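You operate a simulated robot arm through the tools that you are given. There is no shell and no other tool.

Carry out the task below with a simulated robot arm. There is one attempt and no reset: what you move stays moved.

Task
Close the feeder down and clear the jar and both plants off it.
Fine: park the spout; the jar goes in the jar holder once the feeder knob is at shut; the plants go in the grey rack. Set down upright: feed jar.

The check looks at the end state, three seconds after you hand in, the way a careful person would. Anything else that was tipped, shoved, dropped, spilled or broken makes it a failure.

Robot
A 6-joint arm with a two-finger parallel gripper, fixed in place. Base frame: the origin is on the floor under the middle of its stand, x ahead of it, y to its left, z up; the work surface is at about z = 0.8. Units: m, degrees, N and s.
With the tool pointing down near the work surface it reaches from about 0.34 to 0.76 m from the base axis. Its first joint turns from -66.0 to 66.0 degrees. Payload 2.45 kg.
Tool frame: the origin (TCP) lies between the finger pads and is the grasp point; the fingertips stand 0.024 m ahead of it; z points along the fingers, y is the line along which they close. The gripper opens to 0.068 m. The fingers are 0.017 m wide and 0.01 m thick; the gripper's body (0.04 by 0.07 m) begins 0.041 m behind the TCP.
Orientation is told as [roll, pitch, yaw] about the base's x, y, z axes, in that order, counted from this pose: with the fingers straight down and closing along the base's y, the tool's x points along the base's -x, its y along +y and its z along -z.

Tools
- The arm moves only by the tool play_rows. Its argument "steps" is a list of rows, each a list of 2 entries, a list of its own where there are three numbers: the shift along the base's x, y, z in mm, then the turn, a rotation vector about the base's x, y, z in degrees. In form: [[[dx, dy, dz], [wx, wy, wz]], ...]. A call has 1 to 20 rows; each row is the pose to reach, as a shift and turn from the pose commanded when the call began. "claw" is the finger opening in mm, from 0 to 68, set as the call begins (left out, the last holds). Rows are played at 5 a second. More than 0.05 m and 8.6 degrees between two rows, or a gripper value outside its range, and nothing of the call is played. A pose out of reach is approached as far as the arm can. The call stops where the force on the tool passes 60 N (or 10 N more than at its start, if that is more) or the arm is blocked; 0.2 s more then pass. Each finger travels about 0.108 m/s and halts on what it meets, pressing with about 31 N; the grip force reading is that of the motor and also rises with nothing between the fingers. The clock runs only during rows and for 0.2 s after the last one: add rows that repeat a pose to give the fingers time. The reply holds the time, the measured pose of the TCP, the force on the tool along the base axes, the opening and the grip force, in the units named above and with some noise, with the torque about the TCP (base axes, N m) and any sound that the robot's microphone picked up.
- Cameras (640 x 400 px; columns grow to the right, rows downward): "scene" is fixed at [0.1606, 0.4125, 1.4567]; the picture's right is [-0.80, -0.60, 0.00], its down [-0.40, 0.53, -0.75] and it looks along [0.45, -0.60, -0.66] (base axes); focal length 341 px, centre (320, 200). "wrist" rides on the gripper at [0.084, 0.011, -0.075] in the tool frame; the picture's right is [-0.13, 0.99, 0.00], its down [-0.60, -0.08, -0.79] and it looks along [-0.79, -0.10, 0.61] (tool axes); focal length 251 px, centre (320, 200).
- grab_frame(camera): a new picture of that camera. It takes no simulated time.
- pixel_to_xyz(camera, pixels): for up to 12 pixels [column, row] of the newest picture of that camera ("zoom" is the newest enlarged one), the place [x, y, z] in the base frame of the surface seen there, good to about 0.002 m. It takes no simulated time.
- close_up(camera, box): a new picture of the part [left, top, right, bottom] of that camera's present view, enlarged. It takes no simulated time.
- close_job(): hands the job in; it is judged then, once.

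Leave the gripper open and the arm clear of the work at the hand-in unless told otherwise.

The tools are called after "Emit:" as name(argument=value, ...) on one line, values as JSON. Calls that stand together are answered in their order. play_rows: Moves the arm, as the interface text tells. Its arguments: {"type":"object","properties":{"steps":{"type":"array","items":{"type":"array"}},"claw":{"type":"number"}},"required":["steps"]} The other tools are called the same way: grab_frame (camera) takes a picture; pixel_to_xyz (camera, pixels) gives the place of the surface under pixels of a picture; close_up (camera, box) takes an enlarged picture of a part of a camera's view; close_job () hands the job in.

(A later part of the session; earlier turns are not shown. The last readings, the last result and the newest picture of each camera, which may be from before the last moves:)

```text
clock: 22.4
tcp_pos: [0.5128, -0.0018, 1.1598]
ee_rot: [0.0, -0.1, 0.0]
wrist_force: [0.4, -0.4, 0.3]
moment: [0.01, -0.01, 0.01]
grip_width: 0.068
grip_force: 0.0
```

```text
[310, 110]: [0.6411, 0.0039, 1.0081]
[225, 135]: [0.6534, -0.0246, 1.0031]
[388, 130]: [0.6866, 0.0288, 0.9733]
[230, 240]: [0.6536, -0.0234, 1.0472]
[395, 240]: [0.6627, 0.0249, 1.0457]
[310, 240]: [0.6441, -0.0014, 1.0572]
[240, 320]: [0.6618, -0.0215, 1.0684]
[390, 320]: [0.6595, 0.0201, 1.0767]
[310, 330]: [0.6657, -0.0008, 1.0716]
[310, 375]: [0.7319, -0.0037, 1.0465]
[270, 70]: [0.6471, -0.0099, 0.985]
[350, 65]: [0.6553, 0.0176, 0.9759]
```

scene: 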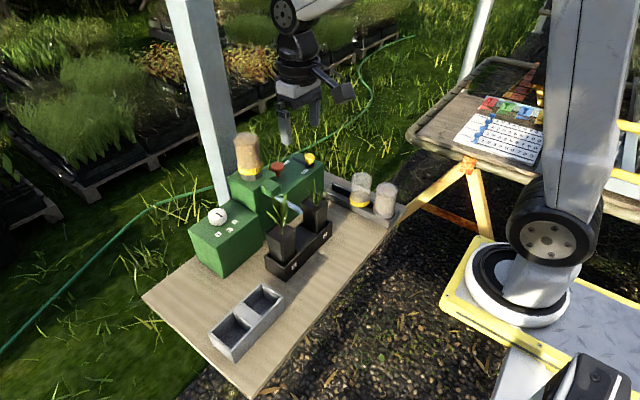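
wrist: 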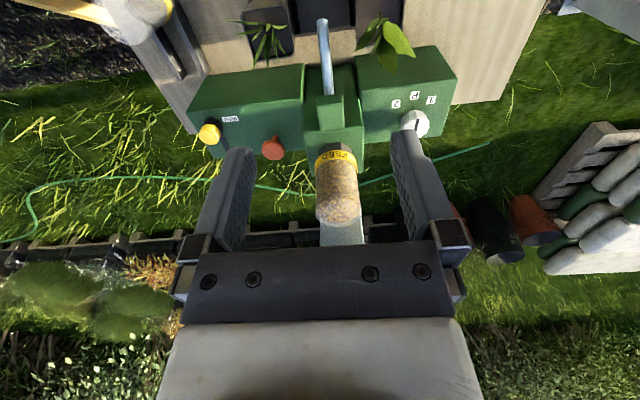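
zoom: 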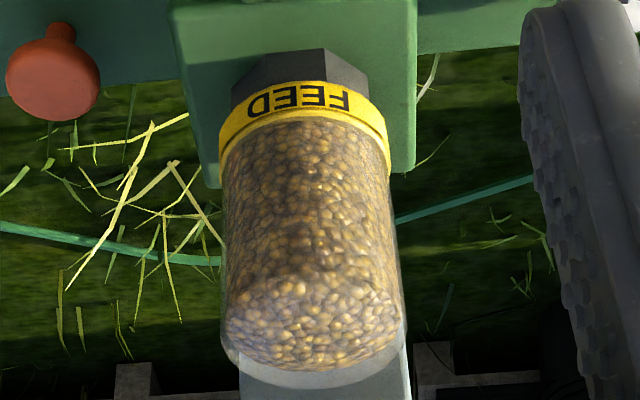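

The jar's centre is about (0.670, 0.001), glass about 52 mm wide, top about 1.08. A post stands behind it at x≥0.73, so I look at how far the wrist housing reaches beyond the tool axis.

Emit:
close_up(camera="scene", box=[210, 0, 402, 120])

Emit:
pixel_to_xyz(camera="zoom", pixels=[[243, 40], [243, 10], [212, 40], [275, 60], [290, 115], [220, 110], [350, 30], [225, 160], [300, 175], [230, 200], [100, 60], [100, 250]])

```text
3.33 times, centred on (306, 60) of scene
```

zoom: 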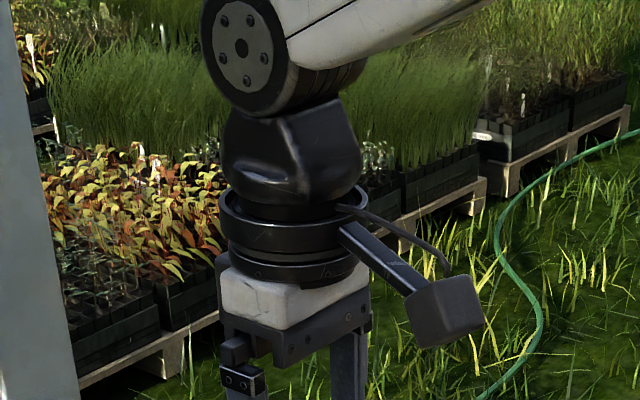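

```text
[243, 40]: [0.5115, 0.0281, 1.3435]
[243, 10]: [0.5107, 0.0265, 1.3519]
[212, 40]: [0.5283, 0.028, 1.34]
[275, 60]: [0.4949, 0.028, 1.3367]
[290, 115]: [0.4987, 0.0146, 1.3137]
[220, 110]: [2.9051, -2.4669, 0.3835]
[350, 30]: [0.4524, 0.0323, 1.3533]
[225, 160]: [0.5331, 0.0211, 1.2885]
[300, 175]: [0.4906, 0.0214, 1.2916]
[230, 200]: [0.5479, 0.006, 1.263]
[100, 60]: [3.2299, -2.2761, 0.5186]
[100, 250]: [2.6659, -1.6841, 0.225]
```

The housing's radius is about 0.04 m, so it stays clear of the post (x up to about 0.71). I move over the jar at the current height first.

Emit:
play_rows(steps=[[[40, 0, 0], [0, 0, 0]], [[80, 1, 0], [0, 0, 0]], [[120, 1, 0], [0, 0, 0]], [[155, 1, 0], [0, 0, 0]], [[155, 1, 0], [0, 0, 0]]], claw=68)

Emit:
grab_frame(camera="wrist")

Emit:
close_up(camera="scene", box=[180, 60, 340, 160])

```text
clock: 23.6
tcp_pos: [0.6673, -0.0013, 1.1611]
ee_rot: [0.0, 0.0, 0.0]
wrist_force: [-0.5, 0.4, -0.4]
moment: [0.0, 0.06, -0.02]
grip_width: 0.0683
grip_force: 0.0
```

```text
taken
```

wrist: 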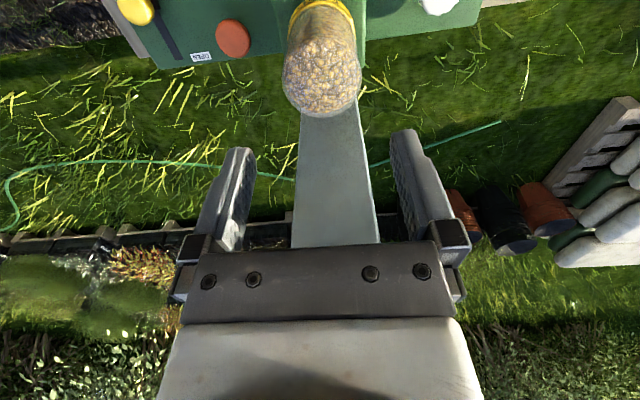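

```text
4.00 times, centred on (260, 110) of scene
```

zoom: 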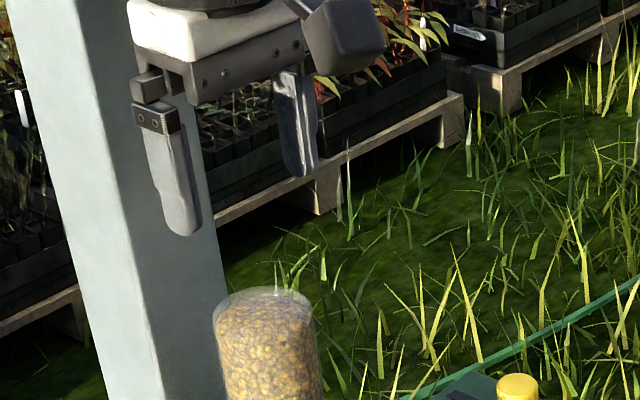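

The gripper is over the jar, with the post behind it. I check the jar's top and sides from this view.

Emit:
pixel_to_xyz(camera="wrist", pixels=[[322, 80], [286, 72], [360, 72], [322, 60], [322, 100], [322, 112], [300, 100], [345, 100], [322, 35], [300, 30], [345, 30], [322, 4]])

```text
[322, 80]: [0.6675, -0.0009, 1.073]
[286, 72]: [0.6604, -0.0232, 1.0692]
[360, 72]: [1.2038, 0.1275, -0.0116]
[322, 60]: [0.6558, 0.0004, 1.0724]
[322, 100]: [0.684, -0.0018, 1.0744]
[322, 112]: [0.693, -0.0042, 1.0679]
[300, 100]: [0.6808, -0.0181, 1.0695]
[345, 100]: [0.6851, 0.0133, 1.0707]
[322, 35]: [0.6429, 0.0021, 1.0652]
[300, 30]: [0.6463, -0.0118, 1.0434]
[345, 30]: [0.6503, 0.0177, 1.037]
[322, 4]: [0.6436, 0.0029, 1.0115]
```

The jar top is centred at about (0.669, 0.000), z≈1.075. I descend 113 mm to TCP z≈1.047, fingers open around the glass.

Emit:
play_rows(steps=[[[0, 0, -30], [0, 0, 0]], [[0, 0, -55], [0, 0, 0]], [[0, 0, -75], [0, 0, 0]], [[0, 0, -95], [0, 0, 0]], [[0, 0, -113], [0, 0, 0]], [[0, 0, -113], [0, 0, 0]]], claw=68)

Emit:
grab_frame(camera="wrist")

Emit:
close_up(camera="scene", box=[190, 90, 318, 170])

```text
clock: 25.0
tcp_pos: [0.6667, 0.0003, 1.0442]
ee_rot: [0.0, 0.0, 0.0]
wrist_force: [-0.9, 0.2, -0.6]
moment: [0.0, -0.03, 0.0]
grip_width: 0.068
grip_force: 0.1
```

```text
taken
```

wrist: 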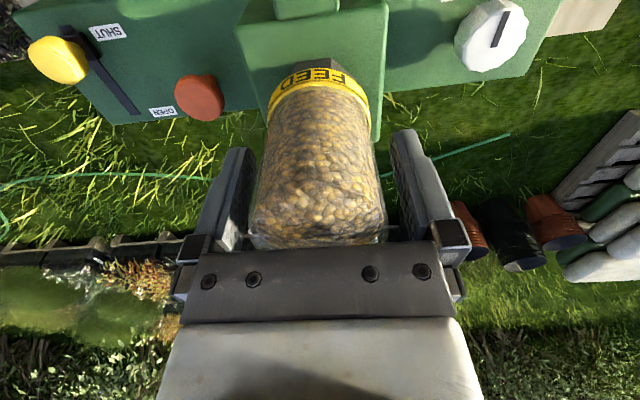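

```text
5.00 times, centred on (254, 130) of scene
```

zoom: 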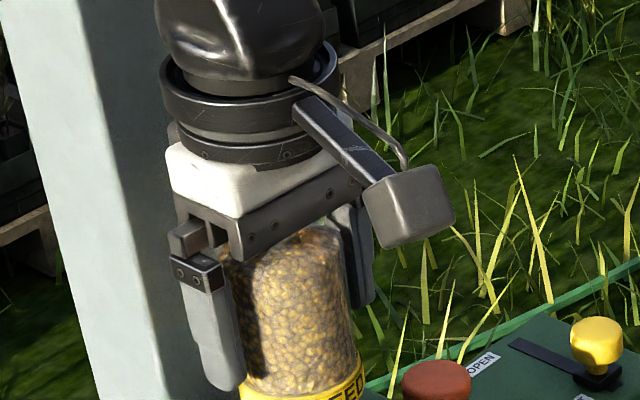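

The glass sits between the fingers with room above. I close on it.

Emit:
play_rows(steps=[[[0, 0, 0], [0, 0, 0]], [[0, 0, 0], [0, 0, 0]], [[0, 0, 0], [0, 0, 0]]], claw=40)

```text
clock: 25.8
tcp_pos: [0.6665, 0.0009, 1.0458]
ee_rot: [0.0, 0.1, 0.1]
wrist_force: [0.2, -0.5, 0.6]
moment: [0.01, 0.0, -0.04]
grip_width: 0.0554
grip_force: 31.5
```

The jar is held at 55.4 mm opening with almost no side force. I lift gently by 12 mm first and read the force.

Emit:
play_rows(steps=[[[0, 0, 3], [0, 0, 0]], [[0, 0, 6], [0, 0, 0]], [[0, 0, 9], [0, 0, 0]], [[0, 0, 12], [0, 0, 0]]], claw=40)

Emit:
close_up(camera="scene", box=[190, 120, 318, 200])

```text
clock: 26.8
tcp_pos: [0.6683, 0.0003, 1.0583]
ee_rot: [0.1, 0.0, 0.1]
wrist_force: [0.4, -0.5, 0.2]
moment: [-0.02, 0.0, 0.0]
grip_width: 0.0558
grip_force: 28.5
```

```text
5.00 times, centred on (254, 160) of scene
```

zoom: 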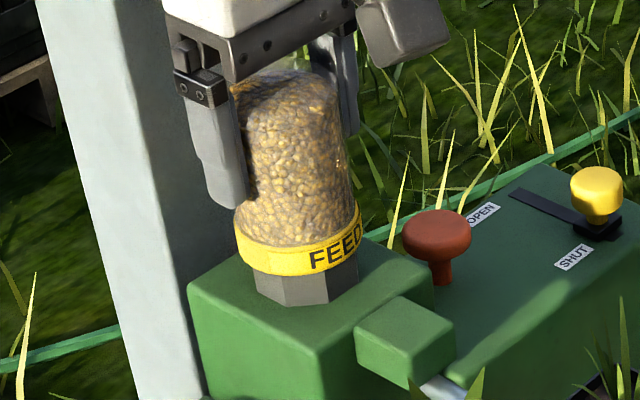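

The FEED collar hasn't visibly risen while the gripper is 12 mm higher, so the fingers may have slid on the glass. I look through the wrist camera before doing anything else.

Emit:
grab_frame(camera="wrist")

Emit:
close_up(camera="scene", box=[218, 124, 282, 164])

Emit:
pixel_to_xyz(camera="zoom", pixels=[[190, 190], [200, 320], [300, 250], [280, 100], [300, 320], [260, 60]])

```text
taken
```

wrist: 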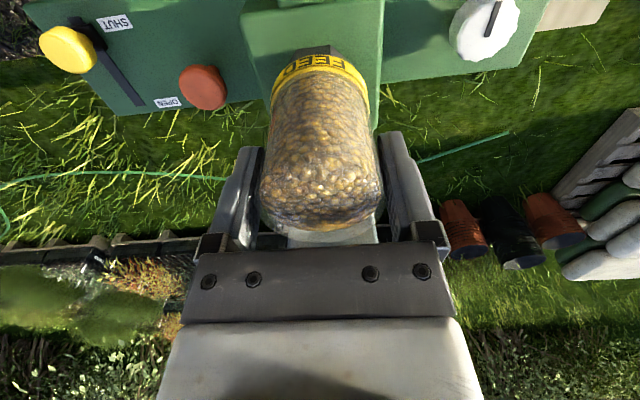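

```text
10.00 times, centred on (250, 144) of scene
```

zoom: 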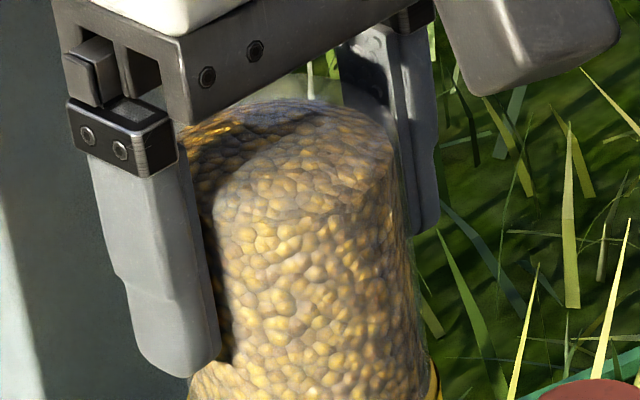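

```text
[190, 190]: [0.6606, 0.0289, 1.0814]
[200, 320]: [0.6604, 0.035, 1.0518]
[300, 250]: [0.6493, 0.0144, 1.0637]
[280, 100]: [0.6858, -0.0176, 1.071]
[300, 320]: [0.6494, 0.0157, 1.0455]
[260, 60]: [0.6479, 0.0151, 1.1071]
```

The fingers slid on the glass; the jar is held in its socket. I look closely at the collar and socket for a lug, arrow or mark.

Emit:
close_up(camera="scene", box=[226, 155, 274, 185])

Emit:
close_up(camera="wrist", box=[240, 30, 400, 130])

Emit:
close_up(camera="scene", box=[344, 165, 408, 225])

```text
13.33 times, centred on (250, 170) of scene
```

zoom: 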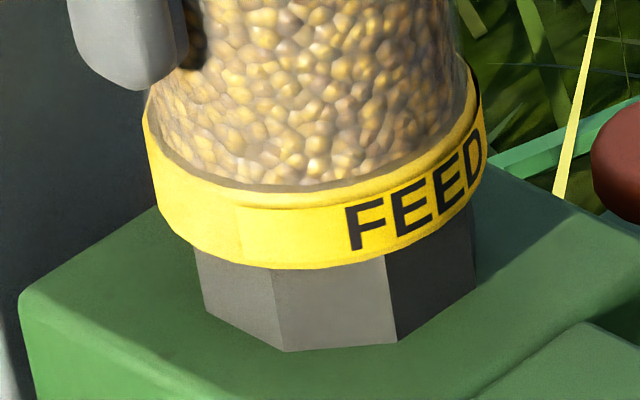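

```text
4.00 times, centred on (320, 80) of wrist
```

zoom: 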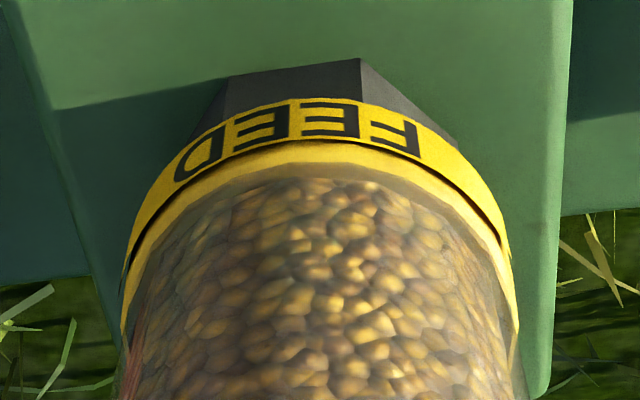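

```text
6.67 times, centred on (376, 195) of scene
```

zoom: 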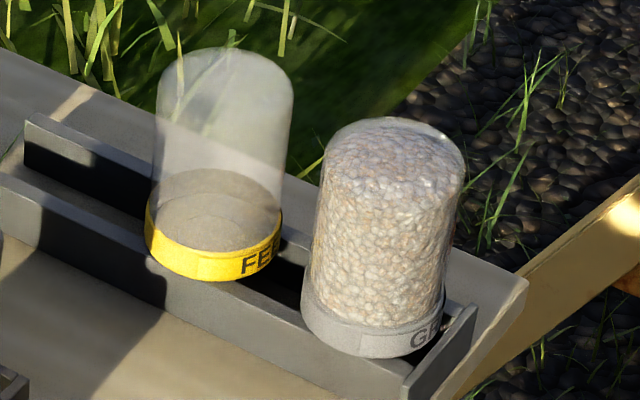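

I see no mark on collar or socket. I will re-grip as low as possible on the glass (open, down 14 mm, close) and then lift by only 2 mm to read the holding force.

Emit:
play_rows(steps=[[[0, 0, 0], [0, 0, 0]], [[0, 0, 0], [0, 0, 0]], [[0, 0, -7], [0, 0, 0]], [[0, 0, -14], [0, 0, 0]], [[0, 0, -14], [0, 0, 0]]], claw=66)

Emit:
play_rows(steps=[[[0, 0, 0], [0, 0, 0]], [[0, 0, 0], [0, 0, 0]], [[0, 0, 0], [0, 0, 0]]], claw=30)

Emit:
play_rows(steps=[[[0, 0, 1], [0, 0, 0]], [[0, 0, 2], [0, 0, 0]]], claw=30)

```text
clock: 28.0
tcp_pos: [0.67, -0.001, 1.0455]
ee_rot: [0.1, -0.1, 0.0]
wrist_force: [0.5, 0.1, -0.1]
moment: [0.02, 0.06, 0.0]
grip_width: 0.066
grip_force: 0.1
```

```text
clock: 28.8
tcp_pos: [0.669, 0.0, 1.0452]
ee_rot: [0.0, 0.0, 0.0]
wrist_force: [0.2, -0.5, -0.3]
moment: [-0.01, -0.06, -0.03]
grip_width: 0.0554
grip_force: 30.9
```

```text
clock: 29.4
tcp_pos: [0.6694, 0.0007, 1.0486]
ee_rot: [-0.1, 0.0, -0.1]
wrist_force: [0.0, -0.2, -1.8]
moment: [0.0, 0.0, 0.0]
grip_width: 0.0552
grip_force: 30.8
```

Only -1.8 N now. I lift 4 mm more in small rows and read again.

Emit:
play_rows(steps=[[[0, 0, 1], [0, 0, 0]], [[0, 0, 2], [0, 0, 0]], [[0, 0, 3], [0, 0, 0]], [[0, 0, 4], [0, 0, 0]]], claw=30)

Emit:
close_up(camera="scene", box=[226, 155, 274, 185])

```text
clock: 30.4
tcp_pos: [0.6686, -0.0001, 1.0498]
ee_rot: [0.1, 0.0, -0.1]
wrist_force: [0.1, 0.1, -2.5]
moment: [0.01, 0.0, 0.02]
grip_width: 0.0552
grip_force: 31.4
```

```text
13.33 times, centred on (250, 170) of scene
```

zoom: 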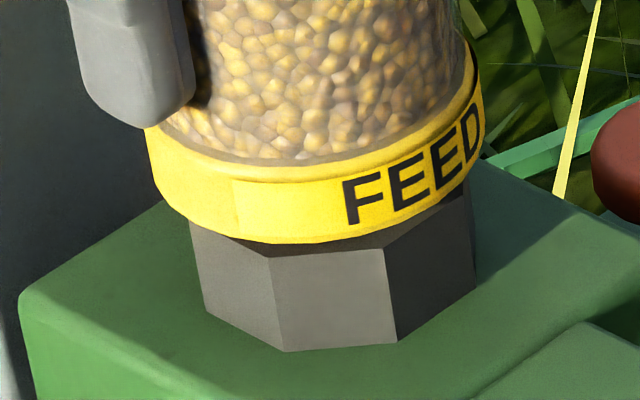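

Now the jar is coming up with the gripper (collar about 5 mm higher, load 2.5 N) and nothing spills. I set the grip command fully closed for a firm hold and lift another 16 mm slowly.

Emit:
play_rows(steps=[[[0, 0, 2], [0, 0, 0]], [[0, 0, 4], [0, 0, 0]], [[0, 0, 6], [0, 0, 0]], [[0, 0, 8], [0, 0, 0]], [[0, 0, 10], [0, 0, 0]], [[0, 0, 12], [0, 0, 0]], [[0, 0, 14], [0, 0, 0]], [[0, 0, 16], [0, 0, 0]]], claw=0)

Emit:
close_up(camera="scene", box=[190, 120, 318, 200])

Emit:
grab_frame(camera="wrist")

```text
clock: 32.2
tcp_pos: [0.6709, 0.0008, 1.067]
ee_rot: [0.0, 0.0, 0.0]
wrist_force: [-0.4, 0.1, -2.1]
moment: [-0.02, -0.02, 0.02]
grip_width: 0.0553
grip_force: 31.0
```

```text
5.00 times, centred on (254, 160) of scene
```

zoom: 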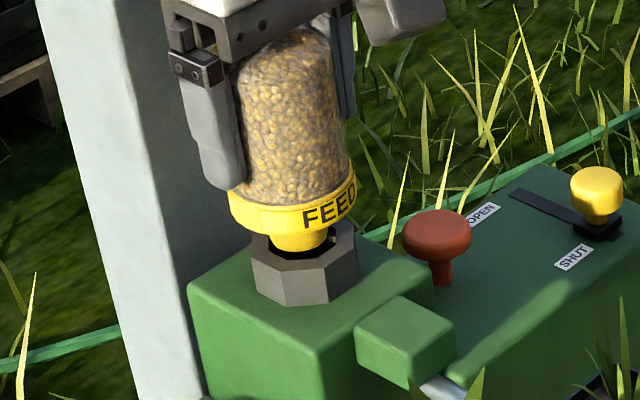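

```text
taken
```

wrist: 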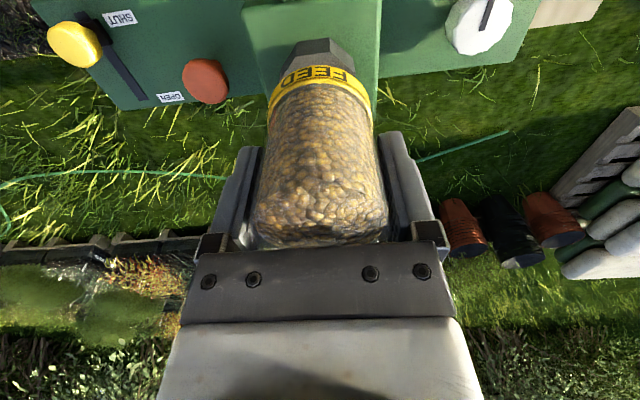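

The jar came out cleanly with its neck under the collar. I measure the collar and socket rim to know the distance from the TCP to the collar's underside.

Emit:
close_up(camera="scene", box=[226, 150, 274, 180])

Emit:
pixel_to_xyz(camera="zoom", pixels=[[230, 150], [230, 165], [300, 170], [370, 150], [200, 140], [260, 200], [300, 215], [280, 225], [150, 225], [220, 260], [390, 225], [300, 110]])

```text
13.33 times, centred on (250, 165) of scene
```

zoom: 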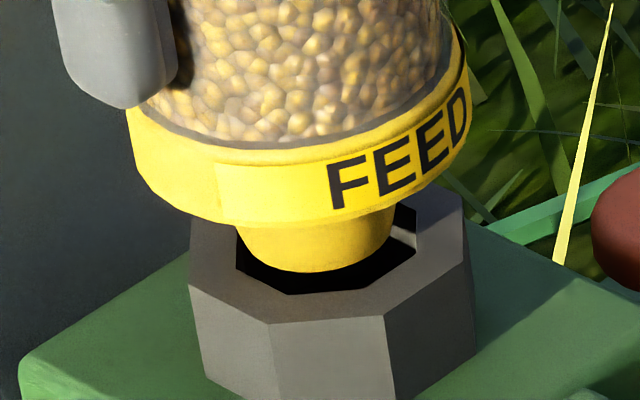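

```text
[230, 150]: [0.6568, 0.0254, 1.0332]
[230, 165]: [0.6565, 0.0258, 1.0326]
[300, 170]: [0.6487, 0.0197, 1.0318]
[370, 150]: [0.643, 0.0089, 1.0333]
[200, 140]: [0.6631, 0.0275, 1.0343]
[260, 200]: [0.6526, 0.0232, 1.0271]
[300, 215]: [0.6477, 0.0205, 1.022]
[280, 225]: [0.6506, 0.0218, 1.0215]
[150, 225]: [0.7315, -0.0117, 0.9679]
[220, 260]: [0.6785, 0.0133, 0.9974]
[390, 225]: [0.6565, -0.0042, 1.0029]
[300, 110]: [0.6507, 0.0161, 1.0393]
```

The collar underside is about 47 mm below the TCP and the neck is about 17 mm long, so on the rails (z 0.828) the TCP will be near 0.875. I will yaw +45° so that the camera arm doesn't come over the empty jar. I lift to z≈1.14 and carry the jar over toward (0.57, -0.222).

Emit:
play_rows(steps=[[[0, 0, 12], [0, 0, 0]], [[0, 0, 26], [0, 0, 0]], [[0, 0, 42], [0, 0, 0]], [[0, 0, 58], [0, 0, 0]], [[0, 0, 73], [0, 0, 0]], [[-8, -18, 73], [0, 0, 3]], [[-18, -38, 73], [0, 0, 8]], [[-28, -60, 73], [0, 0, 13]], [[-38, -82, 73], [0, 0, 18]], [[-48, -104, 73], [0, 0, 23]], [[-58, -126, 73], [0, 0, 28]], [[-68, -148, 73], [0, 0, 33]], [[-78, -170, 73], [0, 0, 38]], [[-88, -192, 73], [0, 0, 42]], [[-95, -210, 73], [0, 0, 45]], [[-100, -222, 73], [0, 0, 45]], [[-100, -222, 73], [0, 0, 45]]], claw=0)

Emit:
grab_frame(camera="wrist")

Emit:
grab_frame(camera="scene")

```text
clock: 35.8
tcp_pos: [0.5696, -0.222, 1.1392]
ee_rot: [-0.1, 0.1, 45.0]
wrist_force: [0.0, 0.6, -1.0]
moment: [0.0, 0.0, -0.01]
grip_width: 0.0554
grip_force: 31.0
```

```text
taken
```

wrist: 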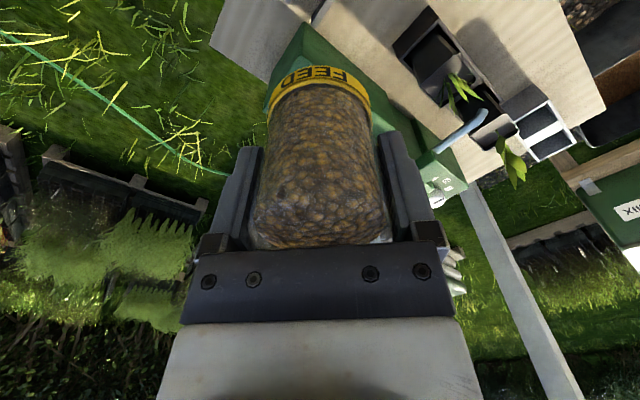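

```text
taken
```

scene: 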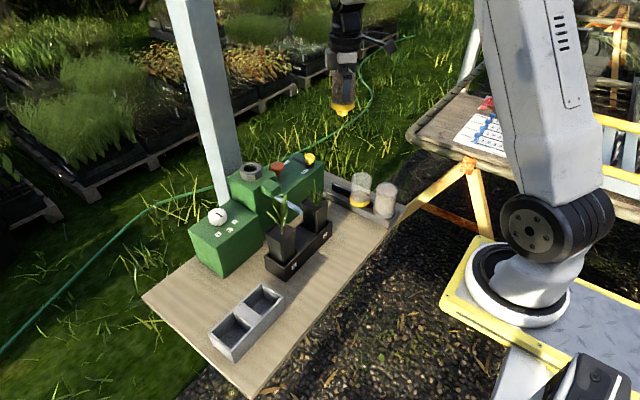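

The jar is held well and the feeder's socket is empty. I enlarge the holder once more to fix the free place precisely.

Emit:
close_up(camera="scene", box=[318, 165, 414, 225])

Emit:
pixel_to_xyz(camera="zoom", pixels=[[95, 128], [80, 165], [45, 145], [90, 110], [75, 122], [225, 240], [285, 255], [330, 230], [420, 335], [480, 300], [370, 305], [170, 200]])

Emit:
pixel_to_xyz(camera="zoom", pixels=[[60, 105], [60, 112], [30, 140], [10, 155], [140, 180], [195, 175], [215, 210], [120, 165], [150, 150], [240, 60], [460, 130], [400, 140]])

```text
6.67 times, centred on (366, 195) of scene
```

zoom: 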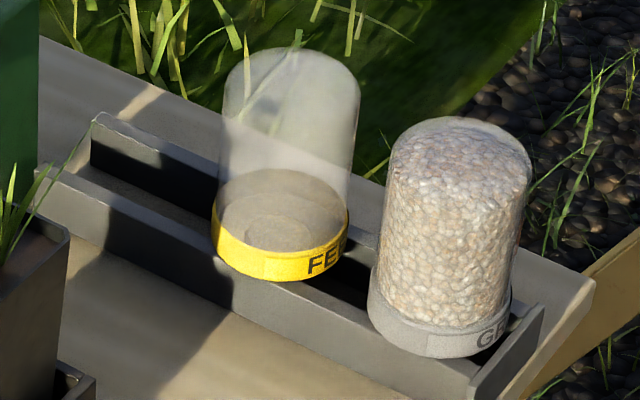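

```text
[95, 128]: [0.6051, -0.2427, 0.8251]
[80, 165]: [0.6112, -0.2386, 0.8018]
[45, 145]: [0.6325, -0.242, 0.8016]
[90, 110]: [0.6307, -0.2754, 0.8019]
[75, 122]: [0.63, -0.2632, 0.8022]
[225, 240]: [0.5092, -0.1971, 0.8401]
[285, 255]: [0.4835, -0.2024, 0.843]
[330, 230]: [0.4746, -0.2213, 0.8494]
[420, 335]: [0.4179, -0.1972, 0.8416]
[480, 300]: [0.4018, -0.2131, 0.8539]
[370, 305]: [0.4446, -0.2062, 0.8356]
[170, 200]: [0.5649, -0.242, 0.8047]
```

```text
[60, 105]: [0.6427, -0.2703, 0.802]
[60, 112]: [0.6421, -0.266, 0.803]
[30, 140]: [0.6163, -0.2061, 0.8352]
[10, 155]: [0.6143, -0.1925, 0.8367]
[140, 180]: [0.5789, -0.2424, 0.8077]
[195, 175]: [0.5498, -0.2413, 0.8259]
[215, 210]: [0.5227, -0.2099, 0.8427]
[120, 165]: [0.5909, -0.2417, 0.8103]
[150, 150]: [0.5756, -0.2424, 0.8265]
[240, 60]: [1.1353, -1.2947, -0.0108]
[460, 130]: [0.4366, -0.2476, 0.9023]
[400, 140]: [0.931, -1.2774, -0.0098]
```

The rails run from x 0.39 to 0.605, gap centre y≈-0.224; the free place centres at about x 0.573 (the neighbouring jar is at 0.502). I descend to about 30 mm above the rails with a small correction (+3, -3 mm).

Emit:
play_rows(steps=[[[3, -3, -25], [0, 0, 0]], [[3, -3, -55], [0, 0, 0]], [[3, -3, -85], [0, 0, 0]], [[3, -3, -115], [0, 0, 0]], [[3, -3, -145], [0, 0, 0]], [[3, -3, -175], [0, 0, 0]], [[3, -3, -205], [0, 0, 0]], [[3, -3, -230], [0, 0, 0]], [[3, -3, -235], [0, 0, 0]]], claw=0)

Emit:
close_up(camera="scene", box=[290, 130, 418, 210])

Emit:
grab_frame(camera="wrist")

```text
clock: 37.8
tcp_pos: [0.574, -0.2246, 0.9033]
ee_rot: [-0.1, -0.1, 45.0]
wrist_force: [-0.1, -0.1, -2.3]
moment: [0.01, 0.02, 0.01]
grip_width: 0.0556
grip_force: 30.9
```

```text
5.00 times, centred on (354, 170) of scene
```

zoom: 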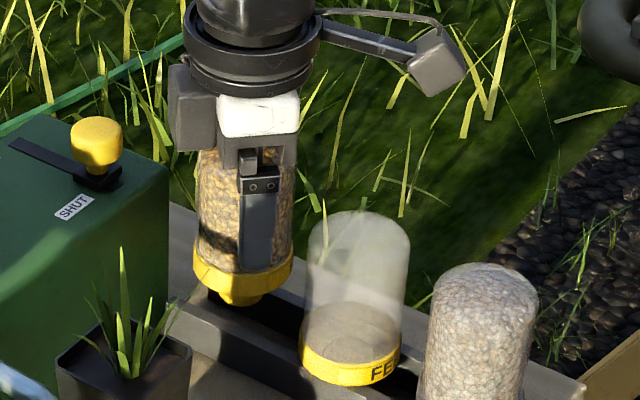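

```text
taken
```

wrist: 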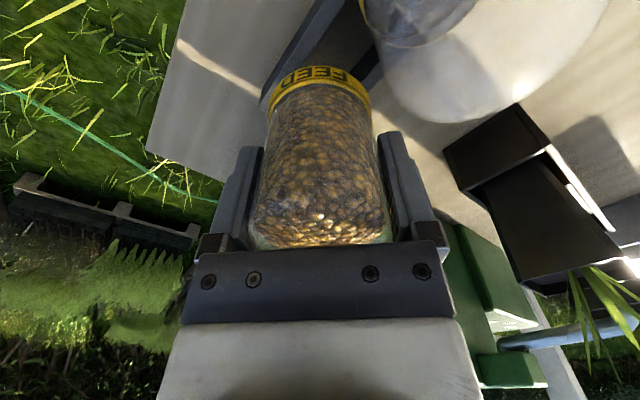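

The jar hangs upright over the free place. A dark block on the gripper's far side, zoom (190,120), is near the feeder's right box, so I measure it and the jar before going further.

Emit:
pixel_to_xyz(camera="zoom", pixels=[[190, 80], [190, 145], [175, 140], [210, 145], [175, 75], [240, 150], [97, 140], [240, 285], [215, 280], [275, 275], [240, 300], [165, 165]])

```text
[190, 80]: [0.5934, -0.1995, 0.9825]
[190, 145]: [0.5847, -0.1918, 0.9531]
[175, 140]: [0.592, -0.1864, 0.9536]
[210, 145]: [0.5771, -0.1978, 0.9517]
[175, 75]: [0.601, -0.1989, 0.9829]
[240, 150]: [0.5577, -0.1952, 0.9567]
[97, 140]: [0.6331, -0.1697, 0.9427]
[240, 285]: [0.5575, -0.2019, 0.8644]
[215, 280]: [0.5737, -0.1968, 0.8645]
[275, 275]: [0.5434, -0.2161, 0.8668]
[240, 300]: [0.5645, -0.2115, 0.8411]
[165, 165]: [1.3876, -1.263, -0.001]
```

The block's underside will pass 10 mm above the feeder's top and 2 cm from the yellow knob: clear. I descend 25 mm slowly (1 mm correction in +y).

Emit:
play_rows(steps=[[[0, 1, -5], [0, 0, 0]], [[0, 1, -10], [0, 0, 0]], [[0, 1, -15], [0, 0, 0]], [[0, 1, -19], [0, 0, 0]], [[0, 1, -22], [0, 0, 0]], [[0, 1, -25], [0, 0, 0]]], claw=0)

Emit:
close_up(camera="scene", box=[310, 150, 390, 200])

```text
clock: 39.2
tcp_pos: [0.5715, -0.2241, 0.8792]
ee_rot: [0.0, -0.1, 45.0]
wrist_force: [0.1, -0.1, -1.4]
moment: [0.0, -0.04, 0.03]
grip_width: 0.0555
grip_force: 30.6
```

```text
8.00 times, centred on (350, 175) of scene
```

zoom: 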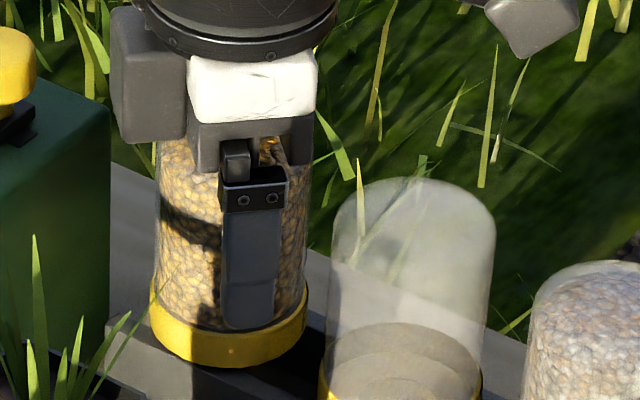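

The collar is just above the rails and the load is still the jar's weight. I go down in 1.5 mm rows until the force shows contact.

Emit:
play_rows(steps=[[[0, 0, -1.5], [0, 0, 0]], [[0, 0, -3], [0, 0, 0]], [[0, 0, -3], [0, 0, 0]]], claw=0)

```text
clock: 40.0
tcp_pos: [0.5739, -0.2239, 0.8765]
ee_rot: [0.0, 0.0, 44.9]
wrist_force: [-0.8, 0.2, -1.4]
moment: [0.01, -0.02, 0.02]
grip_width: 0.0554
grip_force: 31.4
```

Emit:
play_rows(steps=[[[0, 0, -1], [0, 0, 0]], [[0, 0, -2], [0, 0, 0]], [[0, 0, -2], [0, 0, 0]]], claw=0)

Emit:
close_up(camera="scene", box=[310, 170, 374, 210])

```text
clock: 40.8
tcp_pos: [0.5728, -0.2246, 0.8761]
ee_rot: [0.0, 0.0, 45.0]
wrist_force: [0.7, -0.3, 1.0]
moment: [0.0, 0.05, 0.02]
grip_width: 0.0553
grip_force: 31.0
```

```text
10.00 times, centred on (342, 190) of scene
```

zoom: 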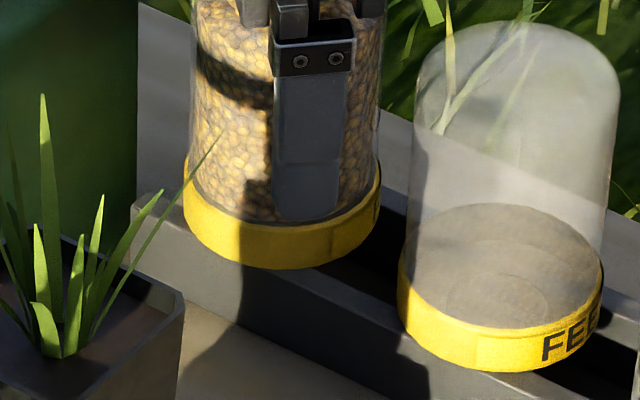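

The force has changed from -1.4 to +1.0 N, so contact is starting. One more millimetre to be sure it bears.

Emit:
play_rows(steps=[[[0, 0, -1], [0, 0, 0]], [[0, 0, -1], [0, 0, 0]]], claw=0)

```text
clock: 41.4
tcp_pos: [0.5723, -0.2242, 0.8766]
ee_rot: [0.0, 0.0, 45.0]
wrist_force: [-3.8, 4.0, 14.7]
moment: [0.21, 0.34, -0.01]
grip_width: 0.055
grip_force: 30.6
```

14.7 N upward: the jar stands on the rails. I open the fingers in place.

Emit:
play_rows(steps=[[[0, 0, 0], [0, 0, 0]], [[0, 0, 0], [0, 0, 0]], [[0, 0, 0], [0, 0, 0]]], claw=66)

Emit:
close_up(camera="scene", box=[310, 150, 406, 210])

Emit:
grab_frame(camera="wrist")

```text
clock: 42.2
tcp_pos: [0.5733, -0.225, 0.8756]
ee_rot: [0.0, 0.0, 45.0]
wrist_force: [-0.2, -0.4, 0.4]
moment: [0.0, 0.0, 0.01]
grip_width: 0.0661
grip_force: 0.0
```

```text
6.67 times, centred on (358, 180) of scene
```

zoom: 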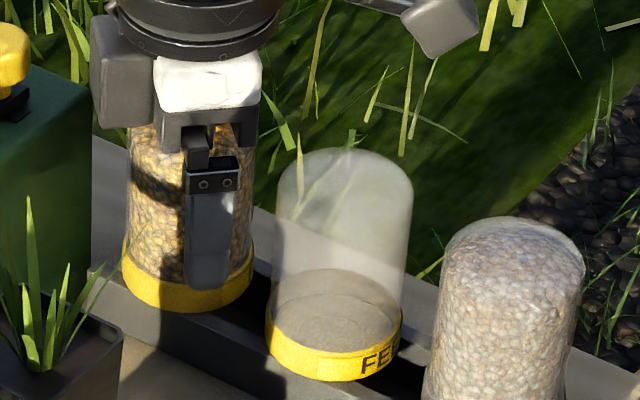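

```text
taken
```

wrist: 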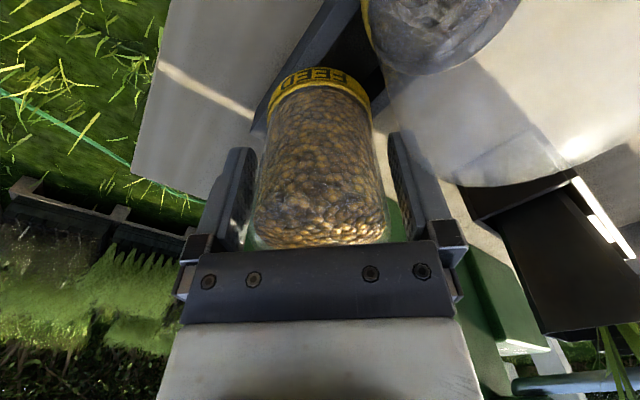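

The jar stands upright between the rails and is free of both fingers. I raise straight up to z≈1.15, then turn the wrist back and move toward the middle to view the plants.

Emit:
play_rows(steps=[[[0, 0, 20], [0, 0, 0]], [[0, 0, 50], [0, 0, 0]], [[0, 0, 90], [0, 0, 0]], [[0, 0, 135], [0, 0, 0]], [[0, 0, 180], [0, 0, 0]], [[0, 0, 225], [0, 0, 0]], [[0, 0, 275], [0, 0, 0]], [[-40, 20, 275], [0, 0, -8]], [[-80, 45, 275], [0, 0, -16]], [[-120, 75, 275], [0, 0, -24]], [[-155, 105, 275], [0, 0, -32]], [[-180, 140, 275], [0, 0, -40]], [[-195, 180, 275], [0, 0, -45]], [[-200, 220, 275], [0, 0, -45]], [[-200, 220, 275], [0, 0, -45]]], claw=68)

Emit:
grab_frame(camera="wrist")

Emit:
grab_frame(camera="scene")

```text
clock: 45.4
tcp_pos: [0.3738, -0.0056, 1.1455]
ee_rot: [0.0, -0.1, -0.1]
wrist_force: [0.8, 0.6, 0.4]
moment: [0.03, -0.04, -0.03]
grip_width: 0.0681
grip_force: 0.0
```

```text
taken
```

wrist: 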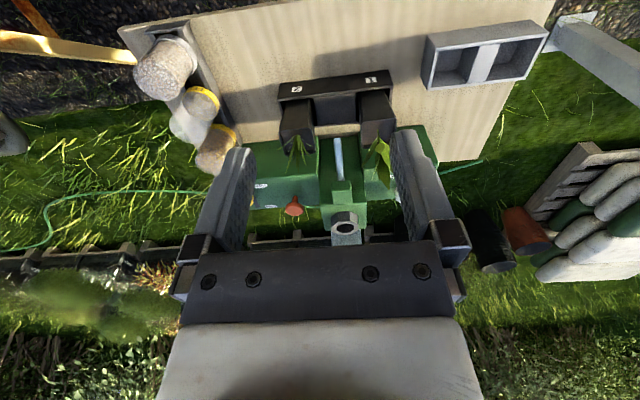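

```text
taken
```

scene: 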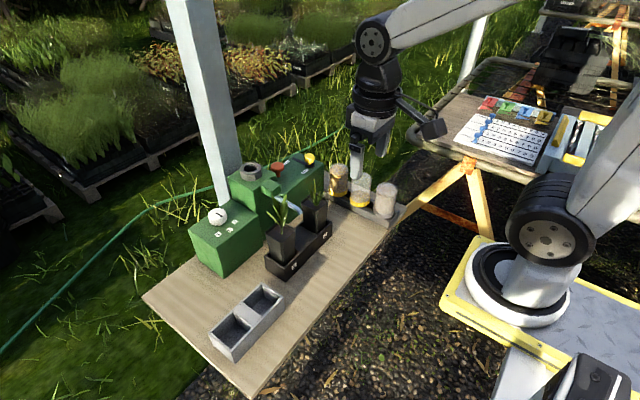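

The three jars stand in the holder. Now I study the plants, the black tray and the grey rack in enlarged views.

Emit:
close_up(camera="wrist", box=[260, 60, 420, 160])

Emit:
close_up(camera="wrist", box=[410, 0, 570, 100])

Emit:
close_up(camera="scene", box=[256, 180, 352, 280])

Emit:
pixel_to_xyz(camera="zoom", pixels=[[100, 300], [135, 275], [70, 300], [195, 305], [120, 250], [260, 160], [340, 150], [300, 190], [220, 170], [305, 110], [125, 170], [170, 180]])

```text
4.00 times, centred on (340, 110) of wrist
```

zoom: 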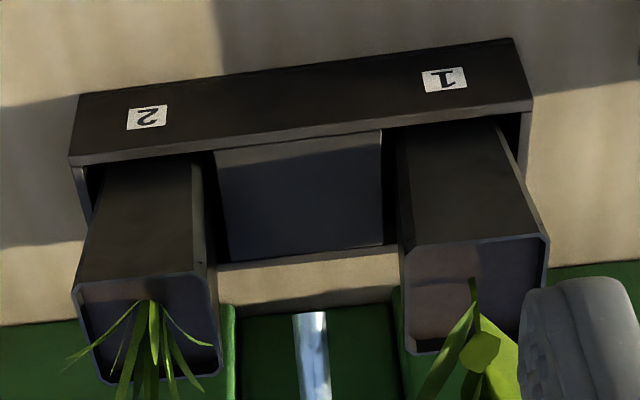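

```text
4.00 times, centred on (490, 50) of wrist
```

zoom: 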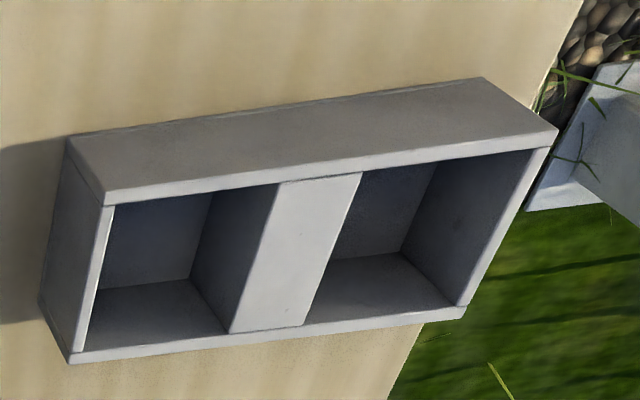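

```text
4.00 times, centred on (304, 230) of scene
```

zoom: 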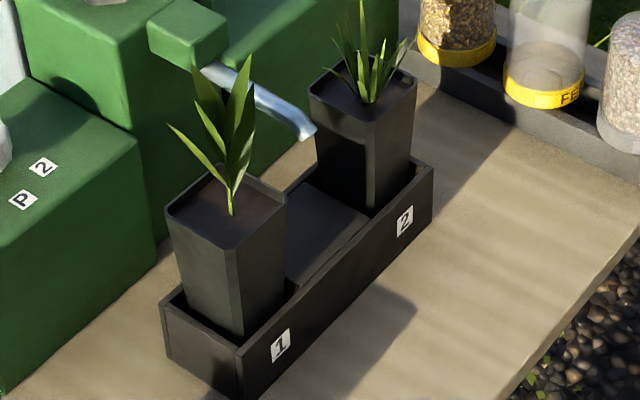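

```text
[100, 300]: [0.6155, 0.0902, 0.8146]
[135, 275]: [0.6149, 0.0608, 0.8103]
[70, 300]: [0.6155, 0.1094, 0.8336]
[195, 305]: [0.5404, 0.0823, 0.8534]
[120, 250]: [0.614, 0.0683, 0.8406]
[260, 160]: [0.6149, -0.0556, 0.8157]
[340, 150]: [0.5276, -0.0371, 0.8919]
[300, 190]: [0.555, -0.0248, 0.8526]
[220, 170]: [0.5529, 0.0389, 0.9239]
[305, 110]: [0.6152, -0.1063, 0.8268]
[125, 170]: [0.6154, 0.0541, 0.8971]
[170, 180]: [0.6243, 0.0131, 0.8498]
```

Now I measure pot rims and the tray: pot 1's rim corners at zoom (168,212), (232,244), (284,200); pot 2's at (311,90), (370,120), (414,84).

Emit:
pixel_to_xyz(camera="zoom", pixels=[[169, 213], [232, 246], [283, 202], [232, 235], [200, 210], [255, 205], [312, 91], [370, 122], [413, 86], [370, 112], [345, 95], [395, 90]])

Emit:
pixel_to_xyz(camera="zoom", pixels=[[195, 320], [240, 335], [272, 290], [240, 350], [165, 305], [432, 170], [370, 205], [410, 160], [240, 390], [180, 290], [320, 220], [300, 190]])

Emit:
pixel_to_xyz(camera="zoom", pixels=[[245, 60], [172, 128], [197, 70], [228, 110], [238, 170], [232, 210], [361, 5], [375, 80], [410, 45], [340, 50], [310, 130], [240, 75]])

```text
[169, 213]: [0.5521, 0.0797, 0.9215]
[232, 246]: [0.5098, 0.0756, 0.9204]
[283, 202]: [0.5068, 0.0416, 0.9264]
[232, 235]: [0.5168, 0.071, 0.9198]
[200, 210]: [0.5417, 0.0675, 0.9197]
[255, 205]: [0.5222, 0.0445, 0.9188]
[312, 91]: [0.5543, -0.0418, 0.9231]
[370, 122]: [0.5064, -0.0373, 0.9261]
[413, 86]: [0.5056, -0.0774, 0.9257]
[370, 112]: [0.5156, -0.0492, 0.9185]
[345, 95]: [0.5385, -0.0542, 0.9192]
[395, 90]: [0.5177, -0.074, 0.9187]
```

```text
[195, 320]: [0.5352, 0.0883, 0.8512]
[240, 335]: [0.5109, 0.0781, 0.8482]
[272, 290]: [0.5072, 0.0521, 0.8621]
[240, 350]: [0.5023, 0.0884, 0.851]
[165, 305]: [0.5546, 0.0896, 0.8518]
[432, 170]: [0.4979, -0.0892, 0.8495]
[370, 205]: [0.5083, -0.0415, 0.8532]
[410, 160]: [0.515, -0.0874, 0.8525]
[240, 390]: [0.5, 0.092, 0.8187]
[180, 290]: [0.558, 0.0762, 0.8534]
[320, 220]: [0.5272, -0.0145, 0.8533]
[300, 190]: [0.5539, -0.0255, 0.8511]
```

```text
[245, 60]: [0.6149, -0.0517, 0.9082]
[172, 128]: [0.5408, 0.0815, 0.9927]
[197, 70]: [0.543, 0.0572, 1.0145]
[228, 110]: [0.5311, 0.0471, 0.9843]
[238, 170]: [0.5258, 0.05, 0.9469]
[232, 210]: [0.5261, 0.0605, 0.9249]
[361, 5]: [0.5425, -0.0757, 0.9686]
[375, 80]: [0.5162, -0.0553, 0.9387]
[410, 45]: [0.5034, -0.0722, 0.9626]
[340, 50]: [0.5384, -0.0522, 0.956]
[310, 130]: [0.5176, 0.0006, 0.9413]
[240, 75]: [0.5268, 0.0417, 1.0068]
```

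Pot 1's rim is centred near (0.530, 0.059), pot 2's near (0.530, -0.060), rims at z≈0.926, about 46–48 mm wide, and the leaves stand up to 9 cm above the rim. A straight-down grip would press the gripper's palm on the leaves, so I plan a tilted approach from the robot's side below the rim. I first measure the leaves of plant 2 and the rack in detail.

Emit:
close_up(camera="scene", box=[290, 176, 338, 206])

Emit:
pixel_to_xyz(camera="zoom", pixels=[[334, 20], [335, 80], [442, 125], [470, 70], [400, 140], [395, 170], [300, 140], [210, 165], [345, 220], [375, 200], [270, 110], [420, 175]])

Emit:
close_up(camera="scene", box=[196, 275, 292, 365])

Emit:
pixel_to_xyz(camera="zoom", pixels=[[115, 215], [175, 275], [360, 110], [310, 50], [245, 130], [290, 185], [180, 210], [310, 120], [205, 185], [165, 245], [320, 60], [270, 100]])

```text
13.33 times, centred on (314, 191) of scene
```

zoom: 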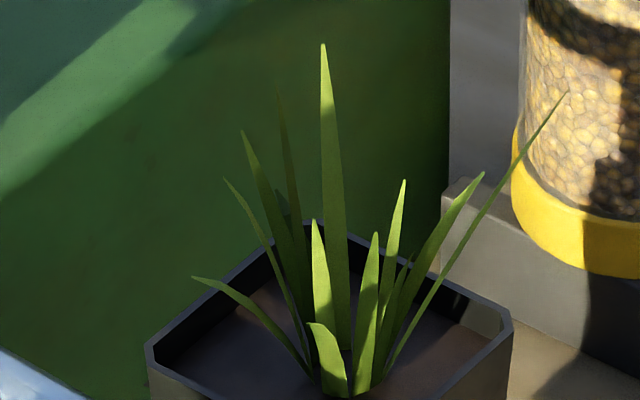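

```text
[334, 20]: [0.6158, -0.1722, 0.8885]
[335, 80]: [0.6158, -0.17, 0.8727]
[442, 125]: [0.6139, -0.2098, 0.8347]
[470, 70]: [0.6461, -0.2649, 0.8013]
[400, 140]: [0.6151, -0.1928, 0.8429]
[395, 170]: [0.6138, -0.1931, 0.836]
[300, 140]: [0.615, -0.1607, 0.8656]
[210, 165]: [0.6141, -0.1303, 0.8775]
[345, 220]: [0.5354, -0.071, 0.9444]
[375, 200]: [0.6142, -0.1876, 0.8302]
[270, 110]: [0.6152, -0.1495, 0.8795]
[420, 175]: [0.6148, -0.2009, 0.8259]
```

```text
4.44 times, centred on (244, 320) of scene
```

zoom: 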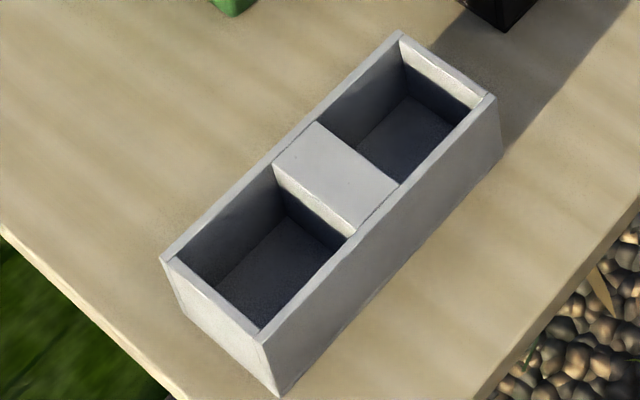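

```text
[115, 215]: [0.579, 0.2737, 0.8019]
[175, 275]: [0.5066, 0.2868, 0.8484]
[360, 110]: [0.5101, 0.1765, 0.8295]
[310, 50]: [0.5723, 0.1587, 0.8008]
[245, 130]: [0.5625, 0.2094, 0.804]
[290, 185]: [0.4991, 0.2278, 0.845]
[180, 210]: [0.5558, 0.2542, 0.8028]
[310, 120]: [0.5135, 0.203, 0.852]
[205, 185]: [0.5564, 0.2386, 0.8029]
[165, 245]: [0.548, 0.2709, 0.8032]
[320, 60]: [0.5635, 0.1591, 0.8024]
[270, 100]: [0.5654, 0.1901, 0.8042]
```

Now rack corner points: (165,261), (264,338), (494,97), (401,35) and the cell edges.

Emit:
pixel_to_xyz(camera="zoom", pixels=[[167, 262], [264, 336], [491, 98], [401, 38], [316, 124], [395, 186], [277, 165], [352, 233], [180, 266], [260, 324], [403, 52], [473, 104]])

Emit:
pixel_to_xyz(camera="zoom", pixels=[[270, 260], [220, 280], [290, 225], [250, 310], [410, 110], [370, 150], [440, 125], [400, 170], [340, 170], [230, 315], [440, 70], [378, 210]])

```text
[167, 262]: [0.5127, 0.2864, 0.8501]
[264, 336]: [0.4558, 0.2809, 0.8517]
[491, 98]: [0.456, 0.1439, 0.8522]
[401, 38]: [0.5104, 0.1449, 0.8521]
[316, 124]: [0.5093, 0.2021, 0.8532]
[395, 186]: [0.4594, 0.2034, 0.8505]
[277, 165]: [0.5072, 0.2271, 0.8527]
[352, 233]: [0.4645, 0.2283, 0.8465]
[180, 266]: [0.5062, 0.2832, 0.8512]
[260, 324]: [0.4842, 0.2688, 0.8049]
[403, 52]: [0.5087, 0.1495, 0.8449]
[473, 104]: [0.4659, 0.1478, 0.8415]
```

```text
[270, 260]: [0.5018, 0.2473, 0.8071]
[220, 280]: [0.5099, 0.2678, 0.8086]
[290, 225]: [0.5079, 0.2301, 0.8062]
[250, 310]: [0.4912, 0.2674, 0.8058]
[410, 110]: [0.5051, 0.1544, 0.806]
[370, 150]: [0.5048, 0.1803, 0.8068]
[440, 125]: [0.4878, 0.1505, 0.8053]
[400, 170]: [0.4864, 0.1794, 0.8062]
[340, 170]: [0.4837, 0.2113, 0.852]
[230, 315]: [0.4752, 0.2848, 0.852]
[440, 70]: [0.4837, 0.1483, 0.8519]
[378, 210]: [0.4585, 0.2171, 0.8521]
```

The rack's two cells are centred at about (0.484, 0.1755) and (0.484, 0.255), 5 cm wide, rim 0.852, floor 0.806. I will pitch the tool by -60° (fingers forward and down, still closing along y), so that the leaves stay clear of the palm. First I move to about (0.50, 0.059, 1.12) in free air while pitching.

Emit:
play_rows(steps=[[[25, 10, 0], [0, -5, 0]], [[50, 20, 0], [0, -12, 0]], [[75, 30, 0], [0, -20, 0]], [[100, 45, 0], [0, -28, 0]], [[120, 58, 0], [0, -36, 0]], [[128, 62, 0], [0, -44, 0]], [[128, 62, 0], [0, -52, 0]], [[128, 62, 0], [0, -60, 0]], [[128, 62, 0], [0, -60, 0]]], claw=68)

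Emit:
grab_frame(camera="wrist")

Emit:
grab_frame(camera="scene")

```text
clock: 47.4
tcp_pos: [0.4939, 0.0406, 1.1395]
ee_rot: [12.5, -55.6, -21.7]
wrist_force: [1.5, 1.5, 1.0]
moment: [-0.05, 0.07, -0.08]
grip_width: 0.068
grip_force: 0.1
out of reach, approached as far as the arm can: row 7
```

```text
taken
```

wrist: 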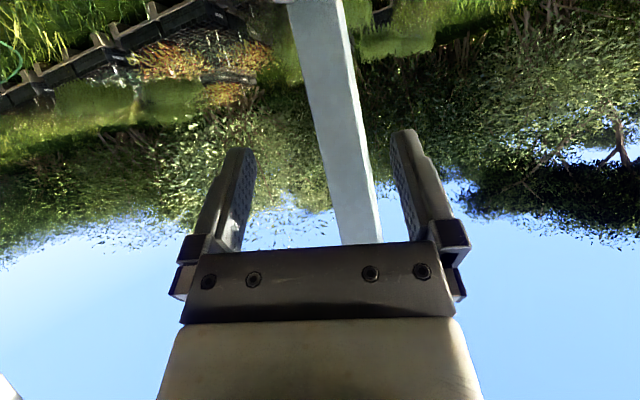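

```text
taken
```

scene: 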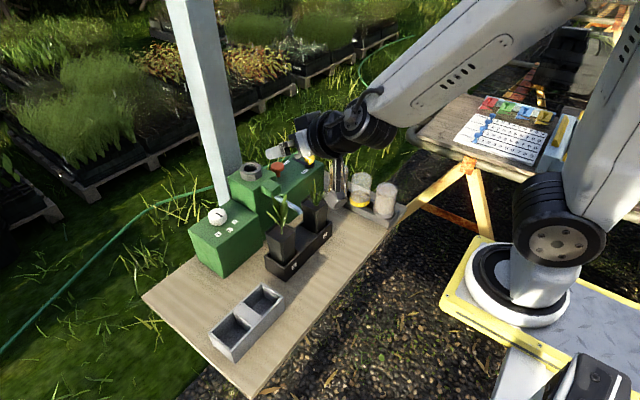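

The 60° pitch is out of reach here; the tool ended at pitch -56 with some unwanted yaw, in free air well above everything. I undo 20° of pitch and see where it settles.

Emit:
play_rows(steps=[[[0, 0, 0], [0, 8, 0]], [[0, 0, 0], [0, 16, 0]], [[0, 0, 0], [0, 20, 0]], [[0, 0, 0], [0, 20, 0]]], claw=68)

```text
clock: 48.4
tcp_pos: [0.5033, 0.0546, 1.1509]
ee_rot: [-3.8, -40.5, 4.7]
wrist_force: [-0.6, 1.9, 0.2]
moment: [-0.01, -0.07, -0.08]
grip_width: 0.0679
grip_force: 0.1
out of reach, approached as far as the arm can: row 2
```

Pitch is now about -40 but with some residual roll and yaw. I hold for a moment to see whether it settles.

Emit:
play_rows(steps=[[[0, 0, 0], [0, 0, 0]], [[0, 0, 0], [0, 0, 0]], [[0, 0, 0], [0, 0, 0]]], claw=68)

```text
clock: 49.2
tcp_pos: [0.4998, 0.0588, 1.1494]
ee_rot: [0.0, -40.0, -0.1]
wrist_force: [0.3, -0.1, -1.1]
moment: [0.02, 0.02, 0.0]
grip_width: 0.0681
grip_force: 0.0
```

It settled: (0.500, 0.059, 1.149), pitch -40°, no yaw. I try going lower and back (x≈0.465, z≈1.02), in front of plant 1's leaves, to test reach there.

Emit:
play_rows(steps=[[[-10, 0, -20], [0, 0, 0]], [[-20, 0, -45], [0, 0, 0]], [[-30, 0, -75], [0, 0, 0]], [[-35, 0, -105], [0, 0, 0]], [[-35, 0, -130], [0, 0, 0]], [[-35, 0, -130], [0, 0, 0]]], claw=68)

Emit:
grab_frame(camera="wrist")

Emit:
grab_frame(camera="scene")

```text
clock: 50.6
tcp_pos: [0.4663, 0.058, 1.0178]
ee_rot: [0.1, -40.0, -0.1]
wrist_force: [-0.9, -0.1, 0.0]
moment: [0.01, 0.0, -0.03]
grip_width: 0.0679
grip_force: 0.0
```

```text
taken
```

wrist: 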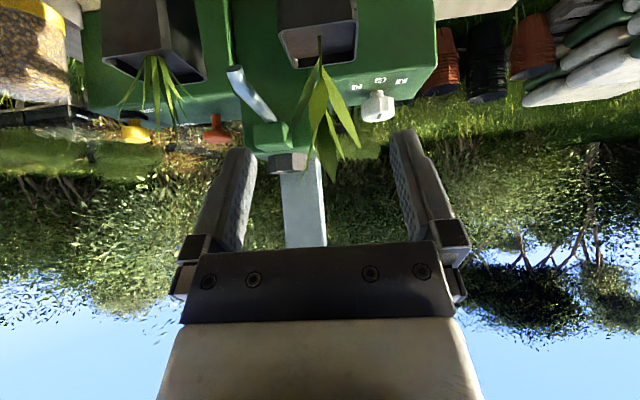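

```text
taken
```

scene: 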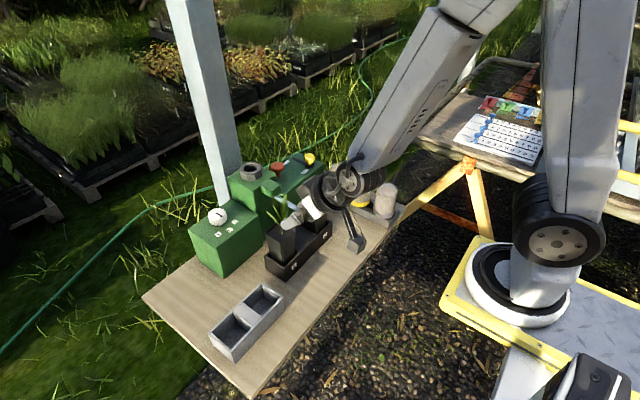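

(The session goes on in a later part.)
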